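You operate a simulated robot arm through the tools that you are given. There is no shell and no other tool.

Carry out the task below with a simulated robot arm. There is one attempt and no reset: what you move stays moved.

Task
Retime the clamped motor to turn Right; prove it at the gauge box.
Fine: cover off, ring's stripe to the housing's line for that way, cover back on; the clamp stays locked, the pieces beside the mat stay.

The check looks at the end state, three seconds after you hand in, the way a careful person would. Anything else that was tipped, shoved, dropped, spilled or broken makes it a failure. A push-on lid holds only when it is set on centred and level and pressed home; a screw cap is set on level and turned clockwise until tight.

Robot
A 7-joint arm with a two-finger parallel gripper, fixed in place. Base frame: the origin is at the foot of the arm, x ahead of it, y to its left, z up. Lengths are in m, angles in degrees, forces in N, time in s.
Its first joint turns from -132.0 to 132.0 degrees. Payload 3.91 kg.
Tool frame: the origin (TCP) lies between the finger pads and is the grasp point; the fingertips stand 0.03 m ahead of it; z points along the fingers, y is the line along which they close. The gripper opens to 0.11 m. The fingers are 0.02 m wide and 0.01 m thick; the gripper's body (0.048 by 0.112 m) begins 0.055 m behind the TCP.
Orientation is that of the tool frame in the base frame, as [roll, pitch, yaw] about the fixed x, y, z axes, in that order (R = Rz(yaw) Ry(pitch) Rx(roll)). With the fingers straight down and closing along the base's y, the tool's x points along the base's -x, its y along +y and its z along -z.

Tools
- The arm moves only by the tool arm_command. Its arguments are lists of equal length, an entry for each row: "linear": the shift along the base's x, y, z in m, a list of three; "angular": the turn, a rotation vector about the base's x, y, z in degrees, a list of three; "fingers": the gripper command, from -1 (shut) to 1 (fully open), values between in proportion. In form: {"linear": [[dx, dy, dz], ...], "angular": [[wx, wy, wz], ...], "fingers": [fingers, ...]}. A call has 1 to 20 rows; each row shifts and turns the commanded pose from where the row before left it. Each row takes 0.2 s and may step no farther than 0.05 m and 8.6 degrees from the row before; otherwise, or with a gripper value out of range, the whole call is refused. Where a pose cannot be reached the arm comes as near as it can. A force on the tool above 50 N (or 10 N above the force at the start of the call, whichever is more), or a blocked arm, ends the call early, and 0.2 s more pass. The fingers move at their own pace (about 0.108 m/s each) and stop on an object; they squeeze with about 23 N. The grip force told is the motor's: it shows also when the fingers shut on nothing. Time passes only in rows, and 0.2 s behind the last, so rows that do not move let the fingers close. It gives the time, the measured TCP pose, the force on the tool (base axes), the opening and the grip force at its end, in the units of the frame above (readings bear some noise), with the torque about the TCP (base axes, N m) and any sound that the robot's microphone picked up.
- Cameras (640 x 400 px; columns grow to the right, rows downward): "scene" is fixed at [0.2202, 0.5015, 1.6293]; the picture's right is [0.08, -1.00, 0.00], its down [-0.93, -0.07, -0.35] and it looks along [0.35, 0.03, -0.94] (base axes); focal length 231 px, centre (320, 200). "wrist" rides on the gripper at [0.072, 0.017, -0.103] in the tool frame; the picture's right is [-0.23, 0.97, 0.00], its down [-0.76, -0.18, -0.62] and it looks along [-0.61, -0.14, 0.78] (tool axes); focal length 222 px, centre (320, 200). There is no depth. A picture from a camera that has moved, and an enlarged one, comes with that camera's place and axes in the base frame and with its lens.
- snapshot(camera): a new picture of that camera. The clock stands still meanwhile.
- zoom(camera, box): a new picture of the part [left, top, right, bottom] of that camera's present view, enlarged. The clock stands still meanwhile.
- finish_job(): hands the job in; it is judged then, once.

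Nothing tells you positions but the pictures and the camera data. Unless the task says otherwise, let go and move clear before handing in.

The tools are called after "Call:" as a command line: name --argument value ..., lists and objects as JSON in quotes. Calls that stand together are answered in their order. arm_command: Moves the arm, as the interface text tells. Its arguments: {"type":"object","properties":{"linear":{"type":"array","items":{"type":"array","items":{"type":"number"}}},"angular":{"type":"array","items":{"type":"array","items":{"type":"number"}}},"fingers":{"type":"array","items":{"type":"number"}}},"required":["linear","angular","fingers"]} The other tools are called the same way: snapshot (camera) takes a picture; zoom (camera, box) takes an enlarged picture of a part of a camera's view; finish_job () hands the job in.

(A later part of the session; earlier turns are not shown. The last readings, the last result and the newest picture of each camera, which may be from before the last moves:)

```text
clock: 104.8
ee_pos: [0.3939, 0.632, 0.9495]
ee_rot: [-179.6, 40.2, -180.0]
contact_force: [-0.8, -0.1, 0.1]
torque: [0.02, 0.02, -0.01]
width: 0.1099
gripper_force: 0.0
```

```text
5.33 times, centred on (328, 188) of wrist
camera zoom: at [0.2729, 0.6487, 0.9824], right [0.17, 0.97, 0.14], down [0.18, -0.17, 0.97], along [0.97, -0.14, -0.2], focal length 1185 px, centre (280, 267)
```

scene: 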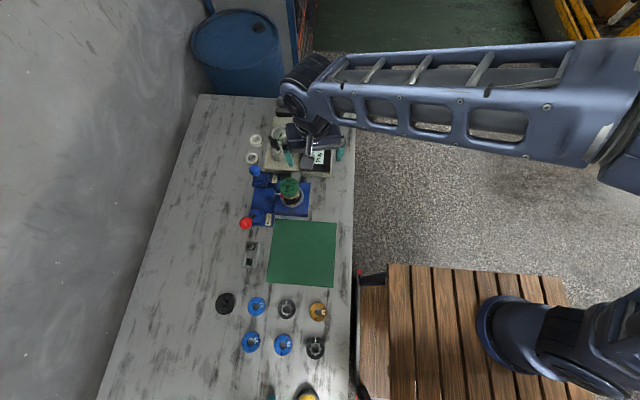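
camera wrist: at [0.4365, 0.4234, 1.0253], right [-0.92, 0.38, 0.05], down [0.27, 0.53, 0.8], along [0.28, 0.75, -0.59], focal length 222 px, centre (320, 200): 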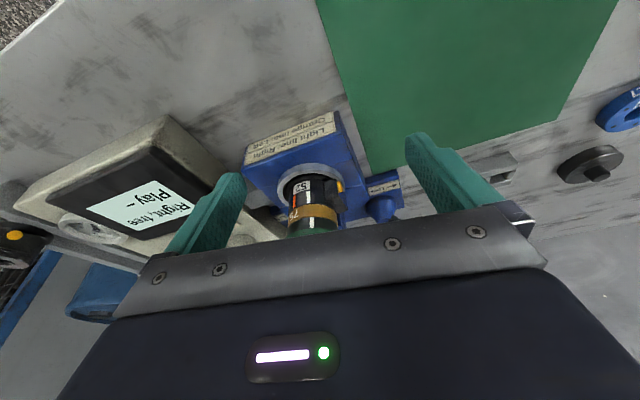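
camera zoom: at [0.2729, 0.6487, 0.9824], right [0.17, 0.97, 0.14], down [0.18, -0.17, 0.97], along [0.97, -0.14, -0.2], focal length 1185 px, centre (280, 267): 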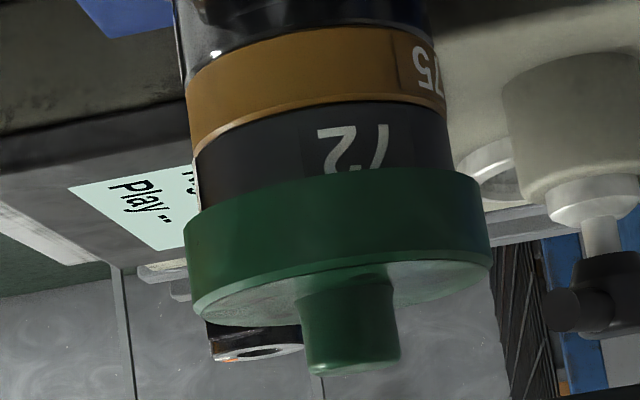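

The "72" mark hasn't moved since just after the cover went on, so the ring shifted while I seated the cover. The cover's skirt sits around the ring, so I'll try gripping the cover's rim and nudging it counter-clockwise to see whether the ring goes along.

Call:
arm_command --linear '[[0, 0, 0.03], [0, 0, 0.03], [0, 0, 0.03], [0, 0, 0.02], [0, 0, 0.01], [0.0, 0, 0], [0.01, 0, 0], [0.01, 0, 0], [0.015, 0, 0], [0.015, 0, 0], [0.015, 0, 0], [0.015, -0.002, 0], [0.015, -0.002, 0], [0.015, -0.002, 0], [0.0165, 0, 0], [0, 0, 0]]' --angular '[[0, 8, 0], [0, 8, 0], [0, 8, 0], [0, 8, 0], [0, 8, 0], [0, 0, 8], [0, 0, 8], [0, 0, 8], [0, 0, 8], [0, 0, 8], [0, 0, 8], [0, 0, 8], [0, 0, 8], [0, 0, 8], [0, 0, 4], [0, 0, 0]]' --fingers '[1, 1, 1, 1, 1, 1, 1, 1, 1, 1, 1, 1, 1, 1, 1, 1]'

Call:
zoom --camera "wrist" --box '[260, 60, 380, 150]'

```text
clock: 108.2
ee_pos: [0.5196, 0.6265, 1.0689]
ee_rot: [-179.7, 0.2, -103.8]
contact_force: [0.2, -0.4, 0.3]
torque: [-0.02, -0.03, -0.01]
width: 0.1104
gripper_force: 0.0
```

```text
4.44 times, centred on (320, 105) of wrist
camera zoom: at [0.4864, 0.5592, 1.1728], right [-0.89, 0.45, 0.0], down [0.35, 0.7, 0.63], along [0.29, 0.56, -0.78], focal length 987 px, centre (320, 622)
```

zoom: 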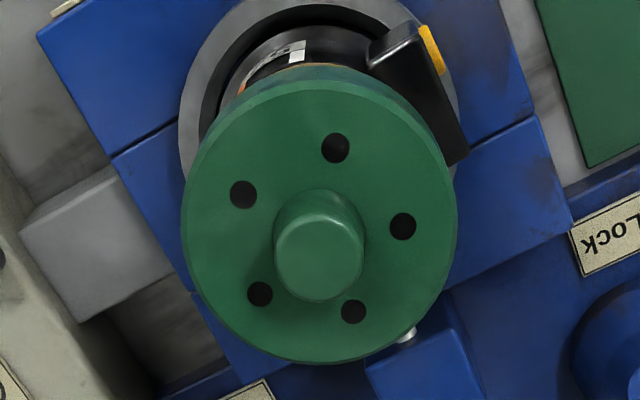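

Call:
arm_command --linear '[[0.001, -0.0015, -0.03], [0, 0, -0.03], [0, 0, -0.03], [0, 0, -0.015], [0, 0, -0.009], [0, 0, 0]]' --angular '[[0, 0, 0], [0, 0, 0], [0, 0, 0], [0, 0, 0], [0, 0, 0], [0, 0, 0]]' --fingers '[0.8, 0.8, 0.8, 0.8, 0.8, 0.8]'

Call:
zoom --camera "wrist" --box '[240, 60, 400, 220]'

```text
clock: 109.6
ee_pos: [0.5212, 0.6259, 0.9556]
ee_rot: [-179.8, 0.2, -103.9]
contact_force: [0.1, -0.4, -0.4]
torque: [-0.01, 0.0, -0.01]
width: 0.0991
gripper_force: 0.1
```

```text
2.50 times, centred on (320, 140) of wrist
camera zoom: at [0.4879, 0.558, 1.059], right [-0.89, 0.45, 0.0], down [0.35, 0.7, 0.63], along [0.29, 0.56, -0.78], focal length 555 px, centre (320, 350)
```

zoom: 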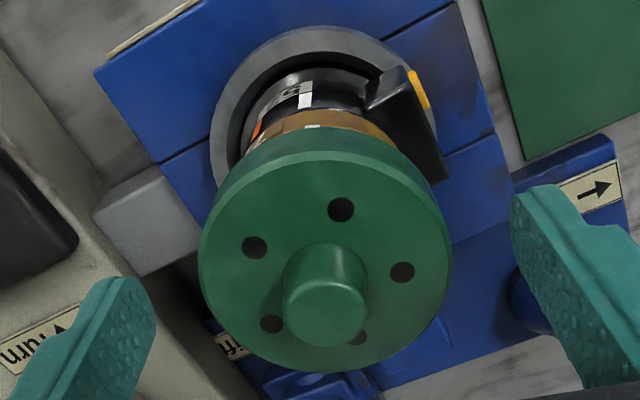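

Call:
arm_command --linear '[[0, 0, 0], [0, 0, 0], [0, 0, 0], [0, 0, 0]]' --angular '[[0, 0, 0], [0, 0, 0], [0, 0, 0], [0, 0, 0]]' --fingers '[0.5, 0.2, -1, -1]'

Call:
zoom --camera "wrist" --box '[290, 85, 340, 125]'

Call:
zoom --camera "wrist" --box '[240, 60, 400, 220]'

```text
clock: 110.6
ee_pos: [0.5215, 0.6242, 0.9549]
ee_rot: [-179.7, 0.2, -103.9]
contact_force: [-1.8, 1.0, 1.3]
torque: [-0.03, -0.05, -0.03]
width: 0.063
gripper_force: 22.9
```

```text
10.00 times, centred on (315, 105) of wrist
camera zoom: at [0.4878, 0.5581, 1.0592], right [-0.89, 0.45, 0.0], down [0.35, 0.7, 0.63], along [0.29, 0.56, -0.78], focal length 2221 px, centre (370, 1150)
```

zoom: 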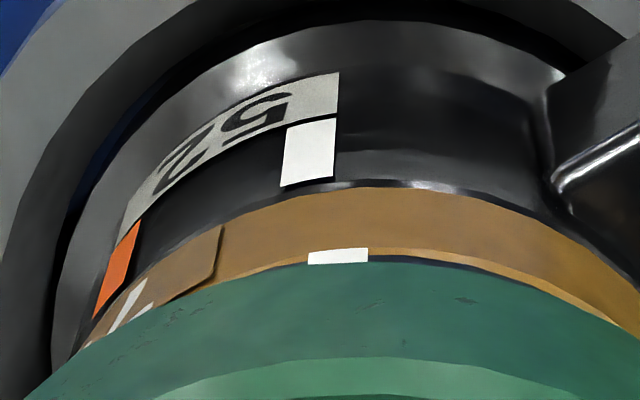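

```text
2.50 times, centred on (320, 140) of wrist
camera zoom: at [0.4878, 0.5581, 1.0592], right [-0.89, 0.45, 0.0], down [0.35, 0.7, 0.63], along [0.29, 0.56, -0.78], focal length 555 px, centre (320, 350)
```

zoom: 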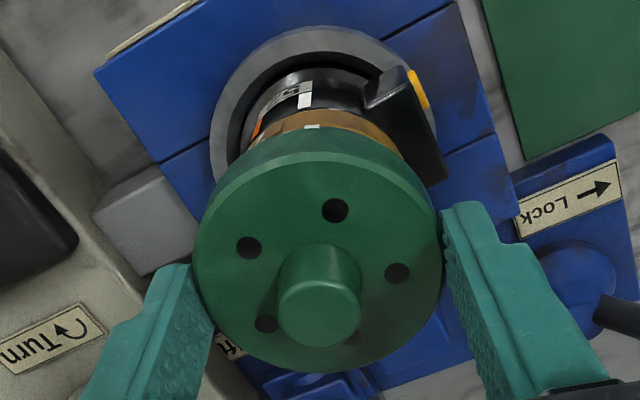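

Gripping the rim at 63 mm, the stripe reads about 5–6° past the light line. I'll nudge 4° counter-clockwise and look.

Call:
arm_command --linear '[[0, 0, 0], [0, 0, 0], [0, 0, 0]]' --angular '[[0, 0, 2], [0, 0, 2], [0, 0, 0]]' --fingers '[-1, -1, -1]'

Call:
zoom --camera "wrist" --box '[290, 85, 340, 125]'

```text
clock: 111.4
ee_pos: [0.5219, 0.6256, 0.9551]
ee_rot: [-179.7, 0.2, -99.8]
contact_force: [-1.5, -0.7, 0.9]
torque: [-0.03, -0.01, 0.01]
width: 0.063
gripper_force: 23.1
```

```text
10.00 times, centred on (315, 105) of wrist
camera zoom: at [0.4931, 0.556, 1.0592], right [-0.92, 0.39, 0.0], down [0.3, 0.72, 0.63], along [0.25, 0.58, -0.78], focal length 2221 px, centre (370, 1150)
```

zoom: 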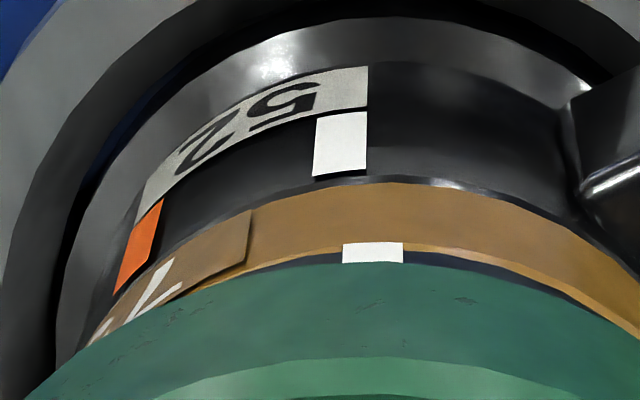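

The cover turned 4° but the ring stayed, so it's a free fit. I'll try with some downward pressure so that friction carries the ring along.

Call:
arm_command --linear '[[0, 0, -0.0008], [0, 0, -0.0005], [0, 0, 0]]' --angular '[[0, 0, 0], [0, 0, 0], [0, 0, 0]]' --fingers '[-1, -1, -1]'

```text
clock: 112.2
ee_pos: [0.5206, 0.6243, 0.9553]
ee_rot: [-179.7, 0.3, -99.9]
contact_force: [5.5, 0.4, 21.1]
torque: [-0.2, -0.09, 0.07]
width: 0.0631
gripper_force: 22.7
```

Call:
arm_command --linear '[[0, 0, 0], [0, 0, 0], [0, 0, 0], [0, 0, 0]]' --angular '[[0, 0, 2], [0, 0, 2], [0, 0, 2], [0, 0, 0]]' --fingers '[-1, -1, -1, -1]'

Call:
zoom --camera "wrist" --box '[290, 85, 340, 125]'

```text
clock: 113.2
ee_pos: [0.52, 0.6242, 0.9536]
ee_rot: [-179.7, 0.3, -93.8]
contact_force: [-4.9, 4.8, 11.5]
torque: [0.19, 0.35, -0.03]
width: 0.0627
gripper_force: 22.4
```

```text
10.00 times, centred on (315, 105) of wrist
camera zoom: at [0.4991, 0.5519, 1.0576], right [-0.96, 0.29, 0.0], down [0.22, 0.75, 0.63], along [0.18, 0.6, -0.78], focal length 2221 px, centre (370, 1150)
```

zoom: 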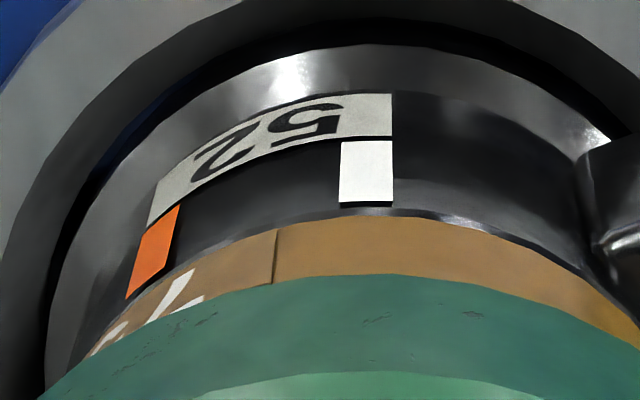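

The stripe is hidden in this view. I'll release and go to the tilted side view to check.

Call:
arm_command --linear '[[0, 0, 0.001], [0, 0, 0], [0, 0, 0], [0, 0, 0.02], [0, 0, 0.03], [0, -0.03, 0.03], [-0.01, -0.04, 0.0], [-0.02, -0.03, -0.02], [-0.02, -0.015, -0.03], [0, 0, -0.03], [0, 0, 0]]' --angular '[[0, 0, 0], [0, 0, 0], [0, 0, 0], [0, 0, 0], [0, 0, 0], [0, 0, -3], [0, 0, -3], [7.39, -1.3, 0], [7.39, -1.3, 0], [7.39, -1.3, 0], [7.39, -1.3, 0]]' --fingers '[-0.2, 0.4, 0.8, 0.8, 0.8, 1, 1, 1, 1, 1, 1]'

Call:
zoom --camera "wrist" --box '[270, 120, 370, 220]'

Call:
zoom --camera "wrist" --box '[285, 140, 335, 190]'

```text
clock: 115.6
ee_pos: [0.4701, 0.5089, 0.9558]
ee_rot: [-179.6, 30.3, -99.8]
contact_force: [0.2, -0.4, 0.4]
torque: [0.01, 0.0, -0.03]
width: 0.1102
gripper_force: 0.0
```

```text
4.00 times, centred on (320, 170) of wrist
camera zoom: at [0.4345, 0.399, 1.0087], right [-0.93, 0.36, 0.11], down [0.23, 0.31, 0.92], along [0.3, 0.88, -0.37], focal length 888 px, centre (320, 320)
```

zoom: 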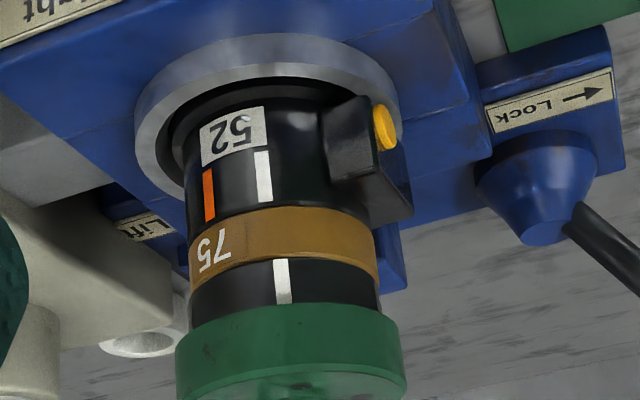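

```text
8.00 times, centred on (310, 165) of wrist
camera zoom: at [0.4345, 0.399, 1.0087], right [-0.93, 0.36, 0.11], down [0.23, 0.31, 0.92], along [0.3, 0.88, -0.37], focal length 1777 px, centre (400, 480)
```

zoom: 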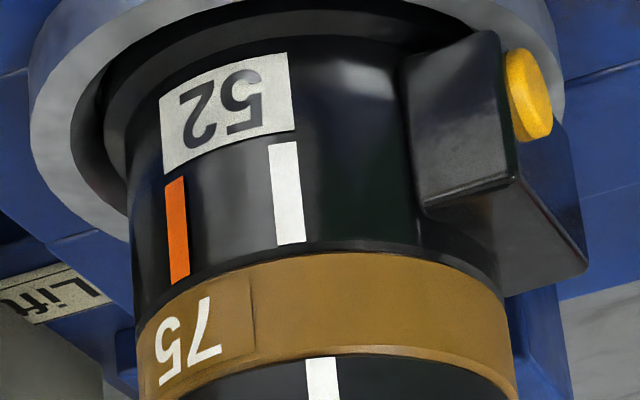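

Pressure barely moved the ring, still about 5.5° off. I'd rather do it properly: take the cover off again, correct the ring, and re-seat the cover without sideways fiddling.

Call:
arm_command --linear '[[0, -0.005, 0.03], [0, 0, 0.03], [0, 0, 0.03], [0.01, 0.02, 0.01], [0.014, 0.035, 0], [0.014, 0.035, 0], [0.013, 0.031, 0], [0, 0, 0]]' --angular '[[-7.46, 1.31, 0], [-7.46, 1.31, 0], [-7.46, 1.31, 0], [-7.46, 1.31, 0], [0, 0, 0], [0, 0, 0], [0, 0, 0], [0, 0, 0]]' --fingers '[1, 1, 1, 1, 0, -0.1, -0.1, -0.1]'

Call:
zoom --camera "wrist" --box '[240, 60, 400, 180]'

```text
clock: 117.4
ee_pos: [0.5224, 0.6252, 1.0559]
ee_rot: [-179.8, 0.0, -99.9]
contact_force: [-0.1, 0.7, 0.7]
torque: [0.02, 0.01, 0.02]
width: 0.0495
gripper_force: 0.0
```

```text
3.33 times, centred on (320, 120) of wrist
camera zoom: at [0.4934, 0.5569, 1.1596], right [-0.92, 0.39, -0.01], down [0.3, 0.72, 0.62], along [0.25, 0.57, -0.78], focal length 740 px, centre (320, 467)
```

zoom: 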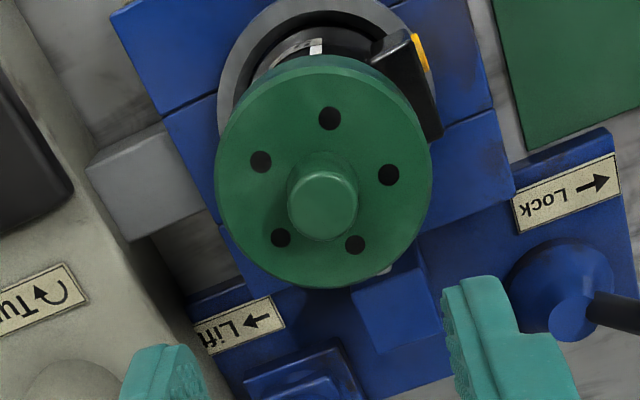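

Call:
arm_command --linear '[[-0.0016, -0.0013, -0.03], [0, 0, -0.025], [0, 0, -0.015], [0, 0, -0.008], [0, 0, -0.0045], [0, 0, 0], [0, 0, 0]]' --angular '[[0, 0, 0], [0, 0, 0], [0, 0, 0], [0, 0, 0], [0, 0, 0], [0, 0, 0], [0, 0, 0]]' --fingers '[-0.1, -0.1, -0.1, -0.1, -0.1, -0.1, -0.1]'

Call:
zoom --camera "wrist" --box '[240, 90, 400, 210]'

```text
clock: 119.0
ee_pos: [0.5208, 0.6249, 0.9723]
ee_rot: [-179.6, -0.1, -100.0]
contact_force: [0.4, 0.2, -0.6]
torque: [-0.03, 0.01, 0.01]
width: 0.0494
gripper_force: 0.1
```

```text
3.33 times, centred on (320, 150) of wrist
camera zoom: at [0.4926, 0.5557, 1.0762], right [-0.92, 0.39, -0.01], down [0.3, 0.72, 0.62], along [0.25, 0.57, -0.78], focal length 740 px, centre (320, 367)
```

zoom: 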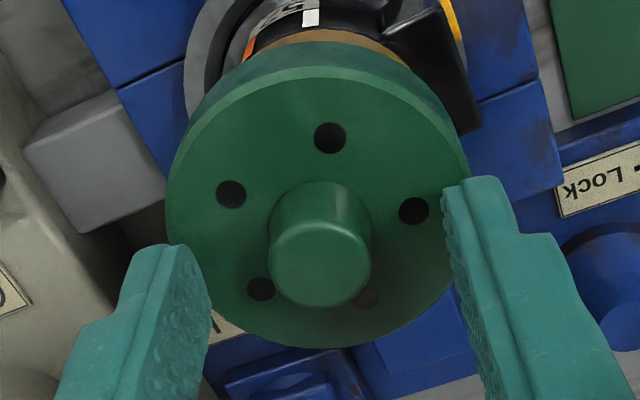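

Call:
arm_command --linear '[[0, 0, 0], [0, 0, 0], [0, 0, 0], [0, 0, 0]]' --angular '[[0, 0, 0], [0, 0, 0], [0, 0, 0], [0, 0, 0]]' --fingers '[-0.3, -0.5, -1, -1]'

Call:
zoom --camera "wrist" --box '[240, 60, 400, 180]'

```text
clock: 120.0
ee_pos: [0.5203, 0.6248, 0.9722]
ee_rot: [-179.7, -0.1, -99.9]
contact_force: [-1.1, 0.4, 1.2]
torque: [0.02, 0.06, 0.0]
width: 0.0195
gripper_force: 23.2
```

```text
3.33 times, centred on (320, 120) of wrist
camera zoom: at [0.4925, 0.5558, 1.0763], right [-0.92, 0.39, -0.01], down [0.3, 0.72, 0.62], along [0.25, 0.57, -0.78], focal length 740 px, centre (320, 467)
```

zoom: 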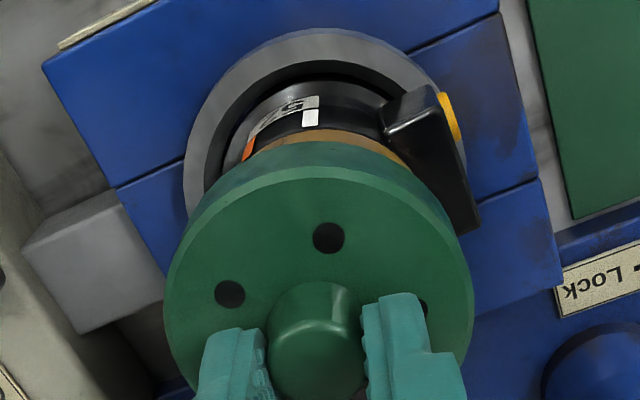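

Gripped; I've noted this seated camera pose as the reference. Lifting the cover straight up.

Call:
arm_command --linear '[[0, 0, 0.002], [0, 0, 0.002], [0, 0, 0.003], [0, 0, 0.005], [0, 0, 0.01], [0, 0, 0.02], [0, 0, 0.03], [0, 0, 0]]' --angular '[[0, 0, 0], [0, 0, 0], [0, 0, 0], [0, 0, 0], [0, 0, 0], [0, 0, 0], [0, 0, 0], [0, 0, 0]]' --fingers '[-1, -1, -1, -1, -1, -1, -1, -1]'

Call:
zoom --camera "wrist" --box '[260, 40, 380, 130]'

Call:
snapshot --camera "scene"

```text
clock: 121.8
ee_pos: [0.5207, 0.6229, 1.0449]
ee_rot: [-179.7, -0.2, -99.8]
contact_force: [-0.1, 0.3, -2.6]
torque: [0.0, -0.01, -0.01]
width: 0.0193
gripper_force: 22.4
```

```text
4.44 times, centred on (320, 85) of wrist
camera zoom: at [0.4922, 0.5546, 1.1493], right [-0.92, 0.39, -0.01], down [0.3, 0.72, 0.62], along [0.25, 0.57, -0.78], focal length 987 px, centre (320, 711)
```

zoom: 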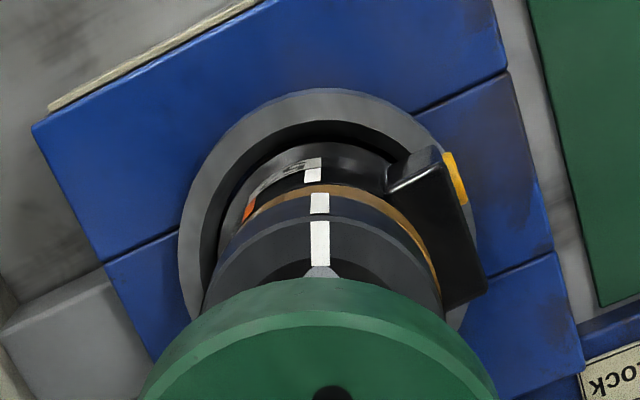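

```text
taken
```

scene: 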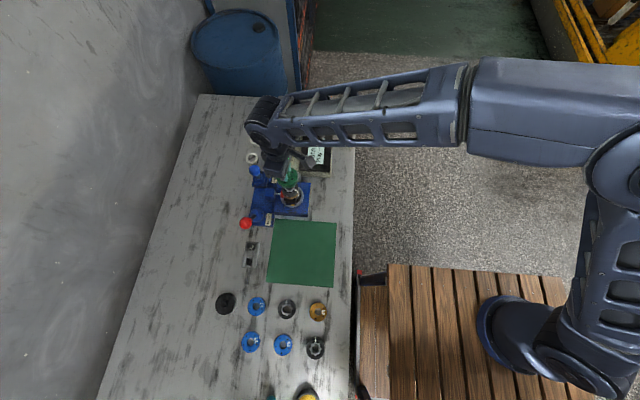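

Call:
zoom --camera "wrist" --box '[300, 65, 340, 105]'

Call:
zoom --camera "scene" --box '[290, 130, 340, 180]'

```text
10.00 times, centred on (320, 85) of wrist
camera zoom: at [0.4922, 0.5546, 1.1493], right [-0.92, 0.39, -0.01], down [0.3, 0.72, 0.62], along [0.25, 0.57, -0.78], focal length 2221 px, centre (320, 1350)
```

zoom: 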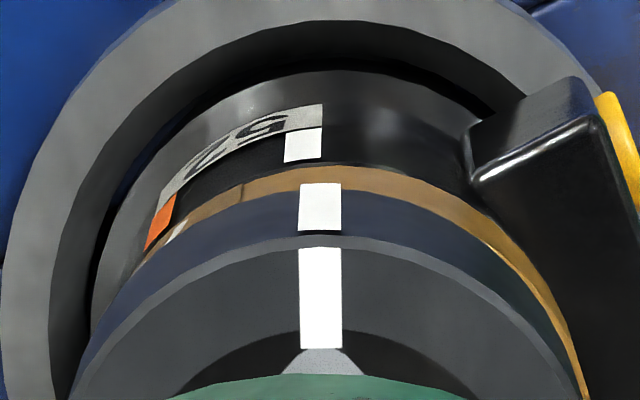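

```text
8.00 times, centred on (315, 155) of scene
camera zoom: at [0.2202, 0.5015, 1.6293], right [0.08, -1.0, 0.0], down [-0.93, -0.07, -0.35], along [0.35, 0.03, -0.94], focal length 1850 px, centre (360, 560)
```

zoom: 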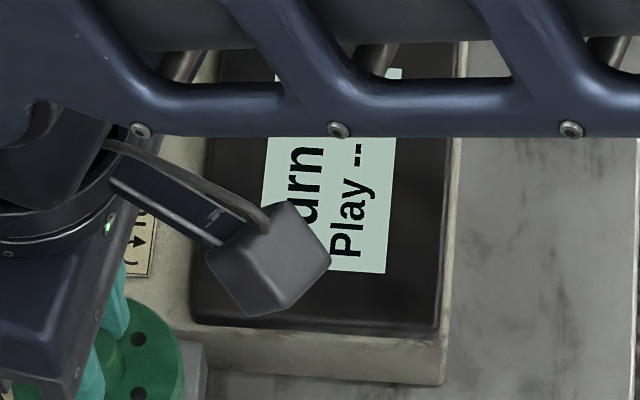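

Lifting the cover reset the display to "Turn --", so I'll have to repeat the test. First, the cover goes back on the mat.

Call:
arm_command --linear '[[-0.035, -0.007, 0], [-0.035, -0.007, 0], [-0.035, -0.007, 0], [-0.034, -0.007, 0], [-0.03, -0.005, 0], [0, 0, -0.04], [0, 0, -0.04], [0, 0, -0.04], [0, 0, -0.03], [0, 0, -0.02], [0, 0, -0.012], [0, 0, -0.004], [0, 0, 0]]' --angular '[[0, 0, 0], [0, 0, 0], [0, 0, 0], [0, 0, 0], [0, 0, 0], [0, 0, 0], [0, 0, 0], [0, 0, 0], [0, 0, 0], [0, 0, 0], [0, 0, 0], [0, 0, 0], [0, 0, 0]]' --fingers '[-1, -1, -1, -1, -1, -1, -1, -1, -1, -1, -1, -1, -1]'

```text
clock: 124.6
ee_pos: [0.3509, 0.593, 0.857]
ee_rot: [-179.8, -0.1, -99.9]
contact_force: [0.5, 0.5, -3.7]
torque: [0.01, -0.01, 0.03]
width: 0.0192
gripper_force: 23.0
```

Call:
arm_command --linear '[[0, 0, -0.001], [0, 0, -0.001], [0, 0, 0]]' --angular '[[0, 0, 0], [0, 0, 0], [0, 0, 0]]' --fingers '[-1, -1, -1]'

```text
clock: 125.4
ee_pos: [0.3507, 0.5918, 0.8576]
ee_rot: [-179.7, 0.0, -99.9]
contact_force: [0.0, -0.4, -2.5]
torque: [0.01, 0.01, 0.03]
width: 0.0189
gripper_force: 22.6
```

Call:
arm_command --linear '[[0, 0, -0.001], [0, 0, -0.001], [0, 0, -0.0005], [0, 0, 0]]' --angular '[[0, 0, 0], [0, 0, 0], [0, 0, 0], [0, 0, 0]]' --fingers '[-1, -1, -1, -1]'

Call:
zoom --camera "wrist" --box '[240, 60, 400, 180]'

```text
clock: 126.4
ee_pos: [0.3526, 0.5917, 0.8552]
ee_rot: [-179.7, 0.1, -99.9]
contact_force: [-0.4, -3.9, 18.5]
torque: [-0.36, 0.12, 0.06]
width: 0.019
gripper_force: 23.1
```

```text
3.33 times, centred on (320, 120) of wrist
camera zoom: at [0.3231, 0.5228, 0.9591], right [-0.92, 0.39, -0.01], down [0.3, 0.72, 0.62], along [0.25, 0.57, -0.78], focal length 740 px, centre (320, 467)
```

zoom: 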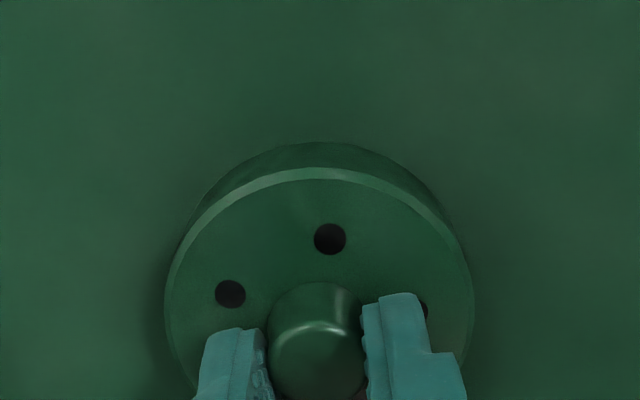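

The cover is down on the mat. I'll release and return to the ring.

Call:
arm_command --linear '[[0, 0, 0.001], [0, 0, 0], [0, 0, 0], [0, 0, 0.02], [0, 0, 0.04], [0, 0, 0.05], [0, 0, 0.05], [0.03, 0.006, 0.04], [0.035, 0.006, 0], [0.035, 0.007, 0], [0.035, 0.007, 0], [0.034, 0.007, 0], [0, 0, 0]]' --angular '[[0, 0, 0], [0, 0, 0], [0, 0, 0], [0, 0, 0], [0, 0, 0], [0, 0, 0], [0, 0, 0], [0, 0, 0], [0, 0, -3], [0, 0, -3], [0, 0, -3], [0, 0, -3], [0, 0, 0]]' --fingers '[-0.6, -0.3, -0.1, -0.1, 0.3, 0.7, 0.7, 0.7, 0.7, 0.7, 0.7, 0.7, 0.7]'

Call:
zoom --camera "wrist" --box '[260, 60, 380, 150]'

Call:
snapshot --camera "wrist"

```text
refused: row 8 steps farther than a row can; nothing moved
```

```text
4.44 times, centred on (320, 105) of wrist
camera zoom: at [0.3231, 0.5228, 0.9591], right [-0.92, 0.39, -0.01], down [0.3, 0.72, 0.62], along [0.25, 0.57, -0.78], focal length 987 px, centre (320, 622)
```

zoom: 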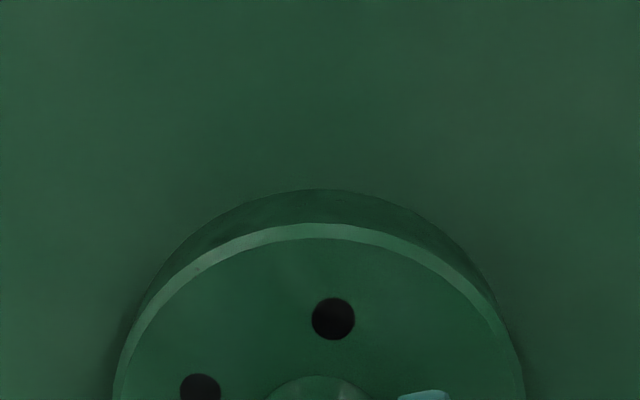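

```text
taken
camera wrist: at [0.3231, 0.5228, 0.9591], right [-0.92, 0.39, -0.01], down [0.3, 0.72, 0.62], along [0.25, 0.57, -0.78], focal length 222 px, centre (320, 200)
```

wrist: 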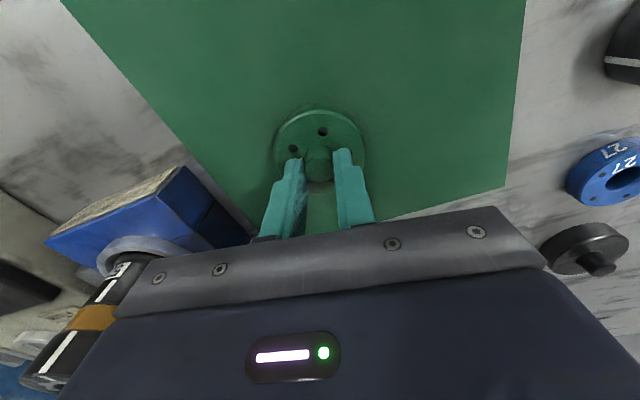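

Call:
arm_command --linear '[[0, 0, 0.001], [0, 0, 0], [0, 0, 0], [0, 0, 0.02], [0, 0, 0.04], [0, 0, 0.045], [0, 0, 0.045], [0.03, 0.006, 0.03], [0.035, 0.006, 0.01], [0.035, 0.007, 0], [0.035, 0.007, 0], [0.034, 0.007, 0], [0, 0, 0]]' --angular '[[0, 0, 0], [0, 0, 0], [0, 0, 0], [0, 0, 0], [0, 0, 0], [0.052, 0.295, 0], [0, 0, 0], [0, 0, 0], [0, 0, -3], [0, 0, -3], [0, 0, -3], [0, 0, -3], [0, 0, 0]]' --fingers '[-0.6, -0.3, -0.1, -0.1, 0.3, 0.7, 0.7, 0.7, 0.7, 0.7, 0.7, 0.7, 0.7]'

Call:
zoom --camera "wrist" --box '[260, 60, 380, 150]'

```text
clock: 129.2
ee_pos: [0.5198, 0.6271, 1.0443]
ee_rot: [-180.0, -0.1, -111.9]
contact_force: [-0.4, 0.3, -0.6]
torque: [-0.03, 0.02, -0.03]
width: 0.0937
gripper_force: 0.1
```

```text
4.44 times, centred on (320, 105) of wrist
camera zoom: at [0.4788, 0.5656, 1.1481], right [-0.82, 0.57, 0.0], down [0.45, 0.64, 0.62], along [0.36, 0.51, -0.78], focal length 987 px, centre (320, 622)
```

zoom: 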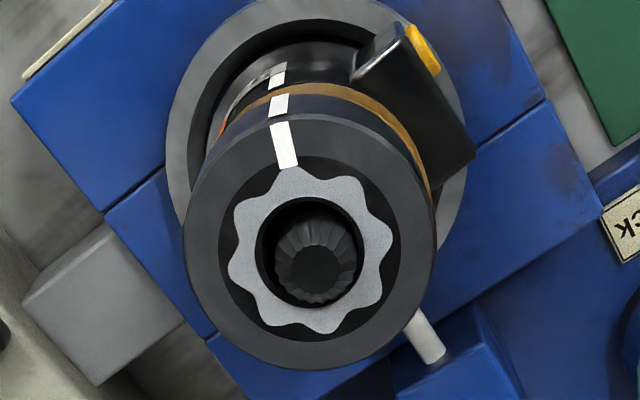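

The stripe is about 4° past the light line. I'll descend around the ring, grip it, and turn it back counter-clockwise.

Call:
arm_command --linear '[[0, -0.0015, -0.03], [0, 0, -0.03], [0, 0, -0.025], [0, 0, -0.012], [0, 0, -0.0055], [0, 0, 0], [0, 0, 0], [0, 0, 0], [0, 0, 0]]' --angular '[[0, 0, 0], [0, 0, 0], [0, 0, 0], [0, 0, 0], [0, 0, 0], [0, 0, 0], [0, 0, 0], [0, 0, 0], [0, 0, 0]]' --fingers '[0.7, 0.7, 0.7, 0.7, 0.7, 0.3, 0.05, -1, -1]'

Call:
zoom --camera "wrist" --box '[285, 85, 335, 135]'

```text
clock: 131.2
ee_pos: [0.5213, 0.6226, 0.9405]
ee_rot: [-180.0, -0.1, -111.9]
contact_force: [-1.2, 0.2, 0.3]
torque: [0.05, 0.07, 0.02]
width: 0.0556
gripper_force: 23.4
```

```text
8.00 times, centred on (310, 110) of wrist
camera zoom: at [0.4799, 0.562, 1.0457], right [-0.82, 0.57, 0.0], down [0.45, 0.64, 0.62], along [0.36, 0.51, -0.78], focal length 1777 px, centre (400, 920)
```

zoom: 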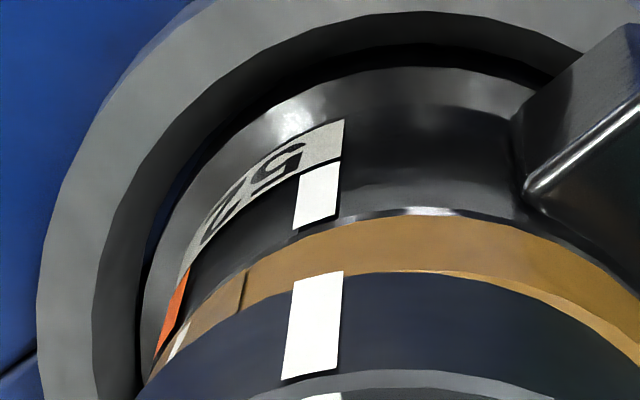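

Only 1.7° apparent now. So the ring has about 2 mm of side play, and gripping off-centre had biased my earlier reading. I'll shift the ring back onto the true axis first and re-measure there.

Call:
arm_command --linear '[[-0.0006, 0.001, 0], [-0.0006, 0.001, 0], [0, 0, 0], [0, 0, 0]]' --angular '[[0, 0, 0], [0, 0, 0], [0, 0, 0], [0, 0, 0]]' --fingers '[-1, -1, -1, -1]'

Call:
zoom --camera "wrist" --box '[285, 85, 335, 135]'

Call:
zoom --camera "wrist" --box '[240, 60, 400, 220]'

```text
clock: 132.2
ee_pos: [0.5183, 0.6251, 0.9415]
ee_rot: [179.9, -0.1, -111.9]
contact_force: [0.1, 0.2, -0.4]
torque: [0.07, 0.0, -0.02]
width: 0.0556
gripper_force: 23.1
```

```text
8.00 times, centred on (310, 110) of wrist
camera zoom: at [0.4782, 0.5641, 1.0463], right [-0.82, 0.57, 0.0], down [0.45, 0.64, 0.62], along [0.36, 0.51, -0.78], focal length 1777 px, centre (400, 920)
```

zoom: 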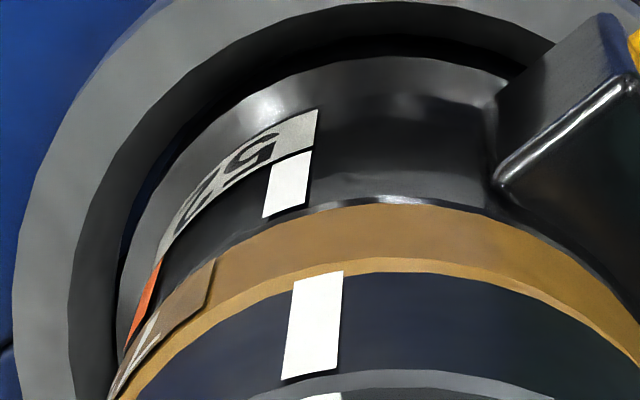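

```text
2.50 times, centred on (320, 140) of wrist
camera zoom: at [0.4782, 0.5641, 1.0463], right [-0.82, 0.57, 0.0], down [0.45, 0.64, 0.62], along [0.36, 0.51, -0.78], focal length 555 px, centre (320, 350)
```

zoom: 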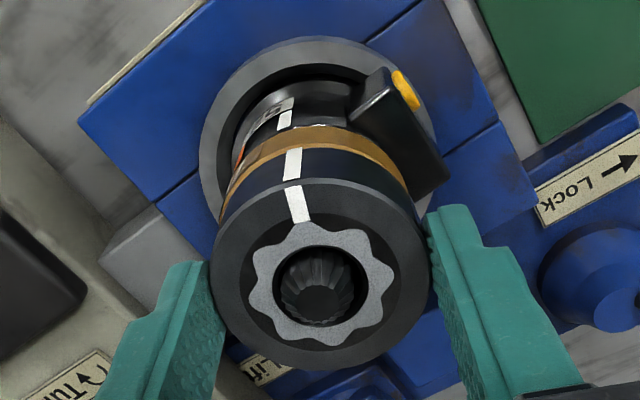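

The gear bore is now about 1 mm off the shaft, the other way. Centred, the true error is about 5.6°, matching the covered view. I'll re-centre and turn back counter-clockwise 5.6°.

Call:
arm_command --linear '[[0.0009, -0.0006, 0], [0, 0, 0], [0, 0, 0], [0, 0, 0]]' --angular '[[0, 0, 0], [0, 0, 3], [0, 0, 2.6], [0, 0, 0]]' --fingers '[-1, -1, -1, -1]'

Call:
zoom --camera "wrist" --box '[285, 85, 335, 135]'

Call:
zoom --camera "wrist" --box '[270, 110, 370, 210]'

```text
clock: 133.2
ee_pos: [0.5188, 0.6263, 0.9423]
ee_rot: [-180.0, -0.1, -106.2]
contact_force: [0.6, 0.2, 0.5]
torque: [-0.03, 0.02, 0.0]
width: 0.0557
gripper_force: 22.9
```

```text
8.00 times, centred on (310, 110) of wrist
camera zoom: at [0.4845, 0.5601, 1.046], right [-0.87, 0.49, 0.0], down [0.38, 0.68, 0.62], along [0.31, 0.54, -0.78], focal length 1777 px, centre (400, 920)
```

zoom: 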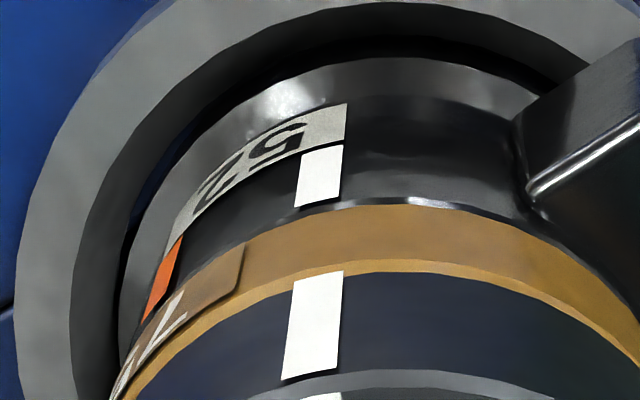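

```text
4.00 times, centred on (320, 160) of wrist
camera zoom: at [0.4845, 0.5601, 1.046], right [-0.87, 0.49, 0.0], down [0.38, 0.68, 0.62], along [0.31, 0.54, -0.78], focal length 888 px, centre (320, 360)
```

zoom: 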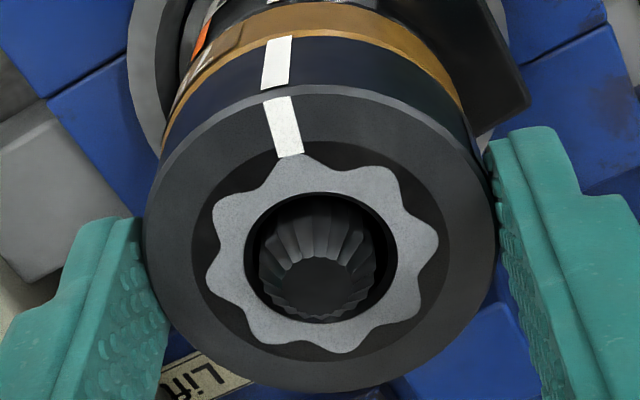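

Accounting for the 0.6 mm remaining offset, the ring is within about 0.5° now. I'll centre it the last bit and release.

Call:
arm_command --linear '[[0.0005, -0.0003, 0], [0, 0, 0], [0, 0, 0], [0, 0, 0], [0, 0, 0], [0, 0, 0.01], [0, 0, 0.03], [0, 0, 0.03], [0, 0, 0]]' --angular '[[0, 0, 0], [0, 0, 0], [0, 0, 0], [0, 0, 0], [0, 0, 0], [0, 0, 0], [0, 0, 0], [0, 0, 0], [0, 0, 0]]' --fingers '[-1, -1, 0.1, 0.3, 0.6, 0.7, 0.7, 0.7, 0.7]'

Call:
zoom --camera "wrist" --box '[270, 60, 370, 160]'

Call:
zoom --camera "wrist" --box '[295, 65, 345, 115]'

```text
clock: 135.2
ee_pos: [0.5184, 0.6224, 1.009]
ee_rot: [-180.0, -0.1, -106.3]
contact_force: [-0.6, -0.4, -0.6]
torque: [0.04, 0.01, 0.01]
width: 0.0934
gripper_force: 0.0
```

```text
4.00 times, centred on (320, 110) of wrist
camera zoom: at [0.4835, 0.5571, 1.1141], right [-0.87, 0.49, 0.0], down [0.38, 0.68, 0.62], along [0.31, 0.54, -0.78], focal length 888 px, centre (320, 560)
```

zoom: 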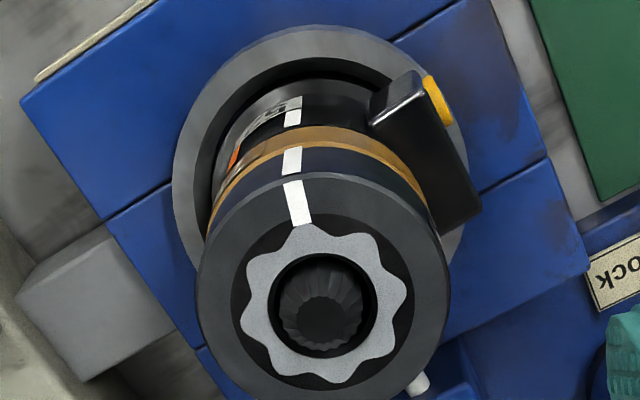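

```text
8.00 times, centred on (320, 90) of wrist
camera zoom: at [0.4835, 0.5571, 1.1141], right [-0.87, 0.49, 0.0], down [0.38, 0.68, 0.62], along [0.31, 0.54, -0.78], focal length 1777 px, centre (320, 1080)
```

zoom: 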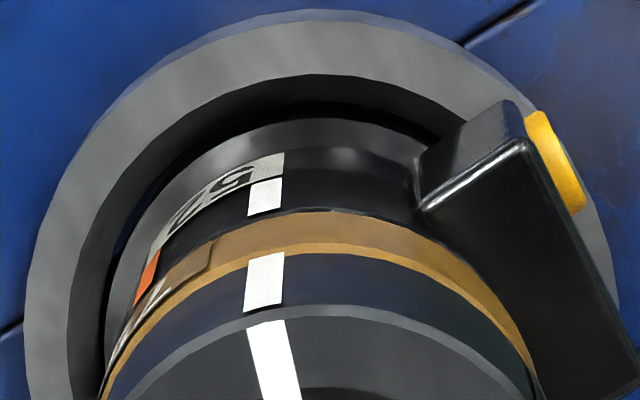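

The stripe is in line with the light line, within my measuring accuracy. I'm going to fetch the cover from the mat again.

Call:
arm_command --linear '[[0, 0, 0.04], [-0.035, -0.006, 0], [-0.035, -0.006, 0], [-0.035, -0.006, 0], [-0.035, -0.006, 0], [-0.0279, -0.0065, 0], [0, 0, -0.04], [0, 0, -0.04], [0, 0, -0.04], [0, 0, -0.04], [0, 0, -0.02], [0, 0, 0], [0, 0, 0]]' --angular '[[0, 0, 3], [0, 0, 3.4], [0, 0, 0], [0, 0, 0], [0, 0, 0], [0, 0, 0], [0, 0, 0], [0, 0, 0], [0, 0, 0], [0, 0, 0], [0, 0, 0], [0, 0, 0], [0, 0, 0]]' --fingers '[0.7, 0.7, 0.7, 0.5, 0, -0.1, -0.1, -0.1, -0.1, -0.1, -0.1, -0.1, -0.1]'

Call:
zoom --camera "wrist" --box '[240, 80, 400, 200]'

```text
clock: 138.0
ee_pos: [0.3514, 0.5956, 0.8724]
ee_rot: [180.0, -0.1, -99.9]
contact_force: [0.6, 0.1, 0.2]
torque: [-0.02, 0.03, -0.01]
width: 0.0491
gripper_force: 0.0
```

```text
3.33 times, centred on (320, 140) of wrist
camera zoom: at [0.3236, 0.5254, 0.9777], right [-0.92, 0.39, 0.0], down [0.31, 0.72, 0.62], along [0.24, 0.57, -0.78], focal length 740 px, centre (320, 400)
```

zoom: 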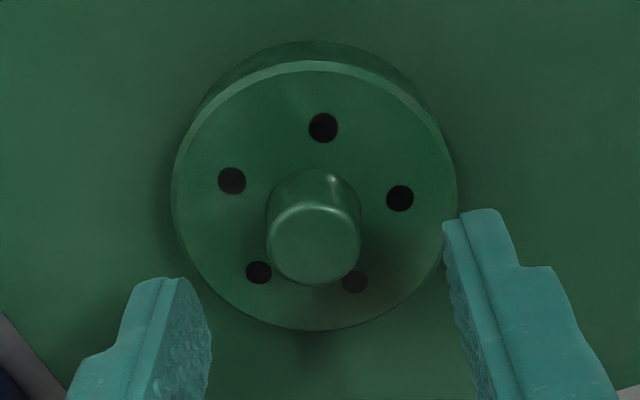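

Call:
arm_command --linear '[[-0.0004, -0.0025, -0.008], [0, 0, -0.006], [0, 0, -0.0035], [0, 0, 0], [0, 0, 0], [0, 0, 0], [0, 0, 0]]' --angular '[[0, 0, 0], [0, 0, 0], [0, 0, 0], [0, 0, 0], [0, 0, 0], [0, 0, 0], [0, 0, 0]]' --fingers '[-0.1, -0.1, -0.1, -0.3, -0.5, -1, -1]'

Call:
zoom --camera "wrist" --box '[240, 60, 400, 180]'

```text
clock: 139.6
ee_pos: [0.352, 0.5917, 0.8552]
ee_rot: [180.0, -0.1, -99.8]
contact_force: [-2.0, -0.2, 0.2]
torque: [0.06, 0.01, 0.03]
width: 0.0189
gripper_force: 23.0
```

```text
3.33 times, centred on (320, 120) of wrist
camera zoom: at [0.3237, 0.5233, 0.9595], right [-0.92, 0.39, 0.0], down [0.31, 0.72, 0.62], along [0.24, 0.57, -0.78], focal length 740 px, centre (320, 467)
```

zoom: 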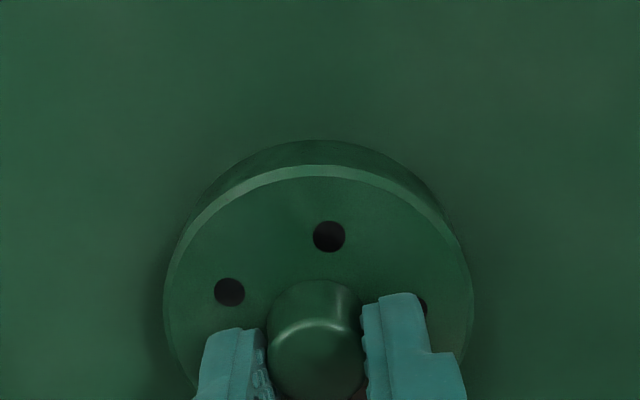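

Same grip as before. I'll lift and carry the cover back over the motor.

Call:
arm_command --linear '[[0, 0, 0.005], [0, 0, 0.02], [0, 0, 0.04], [0, 0, 0.04], [0, 0, 0.04], [0, 0, 0.045], [0.035, 0.007, 0], [0.035, 0.007, 0], [0.035, 0.007, 0], [0.035, 0.007, 0], [0.0287, 0.006, 0], [0, 0, -0.03], [0, 0, -0.02], [0, 0, -0.006], [0, 0, 0], [0, 0, 0]]' --angular '[[0, 0, 0], [0, 0, 0], [0, 0, 0], [0, 0, 0], [0, 0, 0], [0, 0, 0], [0, 0, 0], [0, 0, 0], [0, 0, 0], [0, 0, 0], [0, 0, 0], [0, 0, 0], [0, 0, 0], [0, 0, 0], [0, 0, 0], [0, 0, 0]]' --fingers '[-1, -1, -1, -1, -1, -1, -1, -1, -1, -1, -1, -1, -1, -1, -1, -1]'

Call:
zoom --camera "wrist" --box '[240, 60, 400, 180]'

```text
clock: 143.0
ee_pos: [0.5219, 0.6253, 0.9874]
ee_rot: [-180.0, -0.1, -99.9]
contact_force: [0.3, 0.3, -4.1]
torque: [-0.01, -0.04, 0.0]
width: 0.019
gripper_force: 22.8
```

```text
3.33 times, centred on (320, 120) of wrist
camera zoom: at [0.4938, 0.5572, 1.0922], right [-0.92, 0.39, 0.0], down [0.31, 0.72, 0.62], along [0.24, 0.57, -0.78], focal length 740 px, centre (320, 467)
```

zoom: 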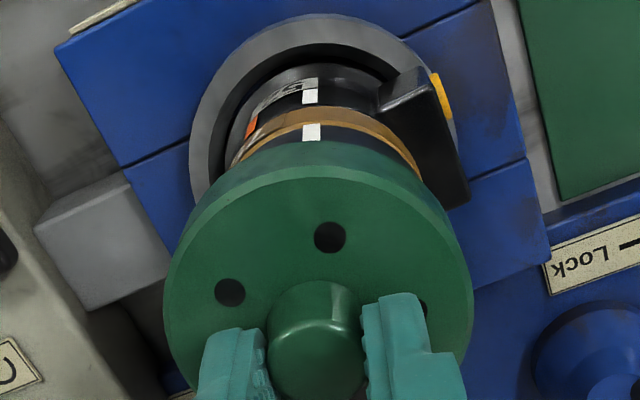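

Almost right. I'll shift 1.2 mm in −x and lower carefully.

Call:
arm_command --linear '[[-0.0012, 0, -0.003], [0, 0, -0.003], [0, 0, -0.003], [0, 0, -0.002], [0, 0, 0]]' --angular '[[0, 0, 0], [0, 0, 0], [0, 0, 0], [0, 0, 0], [0, 0, 0]]' --fingers '[-1, -1, -1, -1, -1]'

Call:
zoom --camera "wrist" --box '[240, 60, 400, 180]'

```text
clock: 144.2
ee_pos: [0.521, 0.6255, 0.9775]
ee_rot: [180.0, -0.1, -99.9]
contact_force: [1.3, 0.1, 1.2]
torque: [0.15, -0.06, -0.02]
width: 0.0192
gripper_force: 22.7
```

```text
3.33 times, centred on (320, 120) of wrist
camera zoom: at [0.4926, 0.5565, 1.0821], right [-0.92, 0.39, 0.0], down [0.31, 0.72, 0.62], along [0.24, 0.57, -0.78], focal length 740 px, centre (320, 467)
```

zoom: 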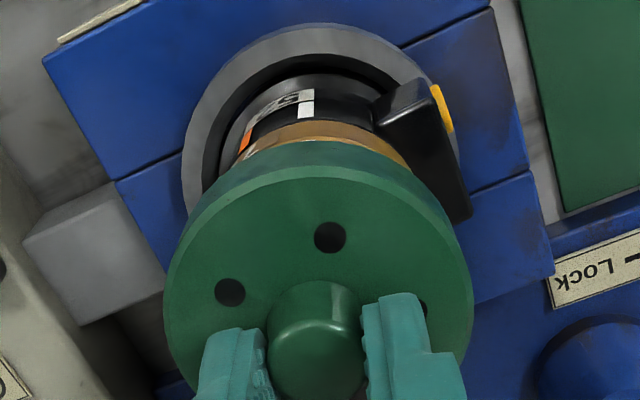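

The skirt has just touched the ring's edge on the +y side. I'll back up 1 mm, shift 1 mm in +y, and try again.

Call:
arm_command --linear '[[0, 0.001, 0.001], [0, 0, -0.001], [0, 0, -0.001], [0, 0, 0]]' --angular '[[0, 0, 0], [0, 0, 0], [0, 0, 0], [0, 0, 0]]' --fingers '[-1, -1, -1, -1]'

```text
clock: 145.2
ee_pos: [0.5185, 0.6255, 0.9773]
ee_rot: [-179.9, 0.0, -99.9]
contact_force: [0.9, 3.6, 3.9]
torque: [0.34, -0.12, -0.02]
width: 0.0192
gripper_force: 23.1
```

Call:
arm_command --linear '[[0, 0.0008, 0.0005], [0, 0, 0], [0, 0, -0.0005], [0, 0, -0.0005], [0, 0, 0]]' --angular '[[0, 0, 0], [0, 0, 0], [0, 0, 0], [0, 0, 0], [0, 0, 0]]' --fingers '[-1, -1, -1, -1, -1]'

Call:
zoom --camera "wrist" --box '[240, 60, 400, 180]'

```text
clock: 146.4
ee_pos: [0.5202, 0.6269, 0.9764]
ee_rot: [-180.0, -0.2, -99.9]
contact_force: [-0.5, -0.1, -3.5]
torque: [-0.02, 0.04, 0.0]
width: 0.019
gripper_force: 23.3
```

```text
3.33 times, centred on (320, 120) of wrist
camera zoom: at [0.4933, 0.5584, 1.0807], right [-0.92, 0.39, 0.0], down [0.31, 0.72, 0.62], along [0.24, 0.57, -0.78], focal length 740 px, centre (320, 467)
```

zoom: 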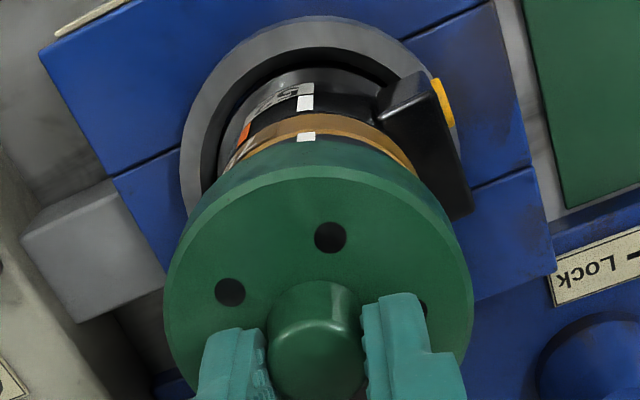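

It's free again, so the skirt has slipped over the ring. Continuing down.

Call:
arm_command --linear '[[0, 0, -0.001], [0, 0, -0.001], [0, 0, -0.001], [0, 0, 0]]' --angular '[[0, 0, 0], [0, 0, 0], [0, 0, 0], [0, 0, 0]]' --fingers '[-1, -1, -1, -1]'

```text
clock: 147.4
ee_pos: [0.5213, 0.6269, 0.9722]
ee_rot: [-179.9, 0.0, -99.9]
contact_force: [0.3, -0.8, -3.3]
torque: [0.01, -0.02, -0.02]
width: 0.0188
gripper_force: 23.5
```

Call:
arm_command --linear '[[0, 0, -0.0007], [0, 0, -0.0007], [0, 0, 0]]' --angular '[[0, 0, 0], [0, 0, 0], [0, 0, 0]]' --fingers '[-1, -1, -1]'

Call:
zoom --camera "wrist" --box '[240, 60, 400, 180]'

```text
clock: 148.2
ee_pos: [0.5198, 0.6269, 0.9708]
ee_rot: [-179.9, 0.1, -99.9]
contact_force: [1.5, 5.0, 13.9]
torque: [-0.1, -0.01, 0.02]
width: 0.0191
gripper_force: 22.7
```

```text
3.33 times, centred on (320, 120) of wrist
camera zoom: at [0.4929, 0.5582, 1.0763], right [-0.92, 0.39, 0.0], down [0.3, 0.72, 0.62], along [0.24, 0.57, -0.78], focal length 740 px, centre (320, 467)
```

zoom: 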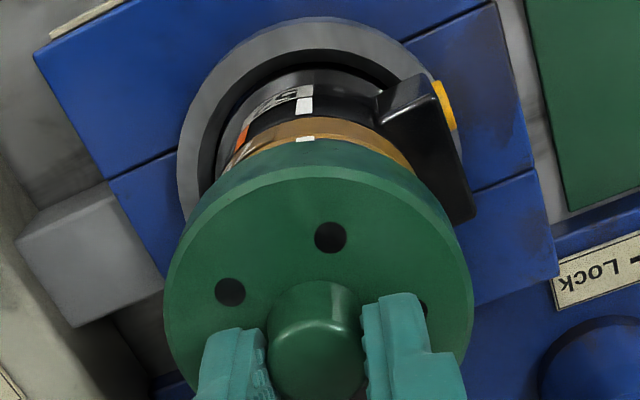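

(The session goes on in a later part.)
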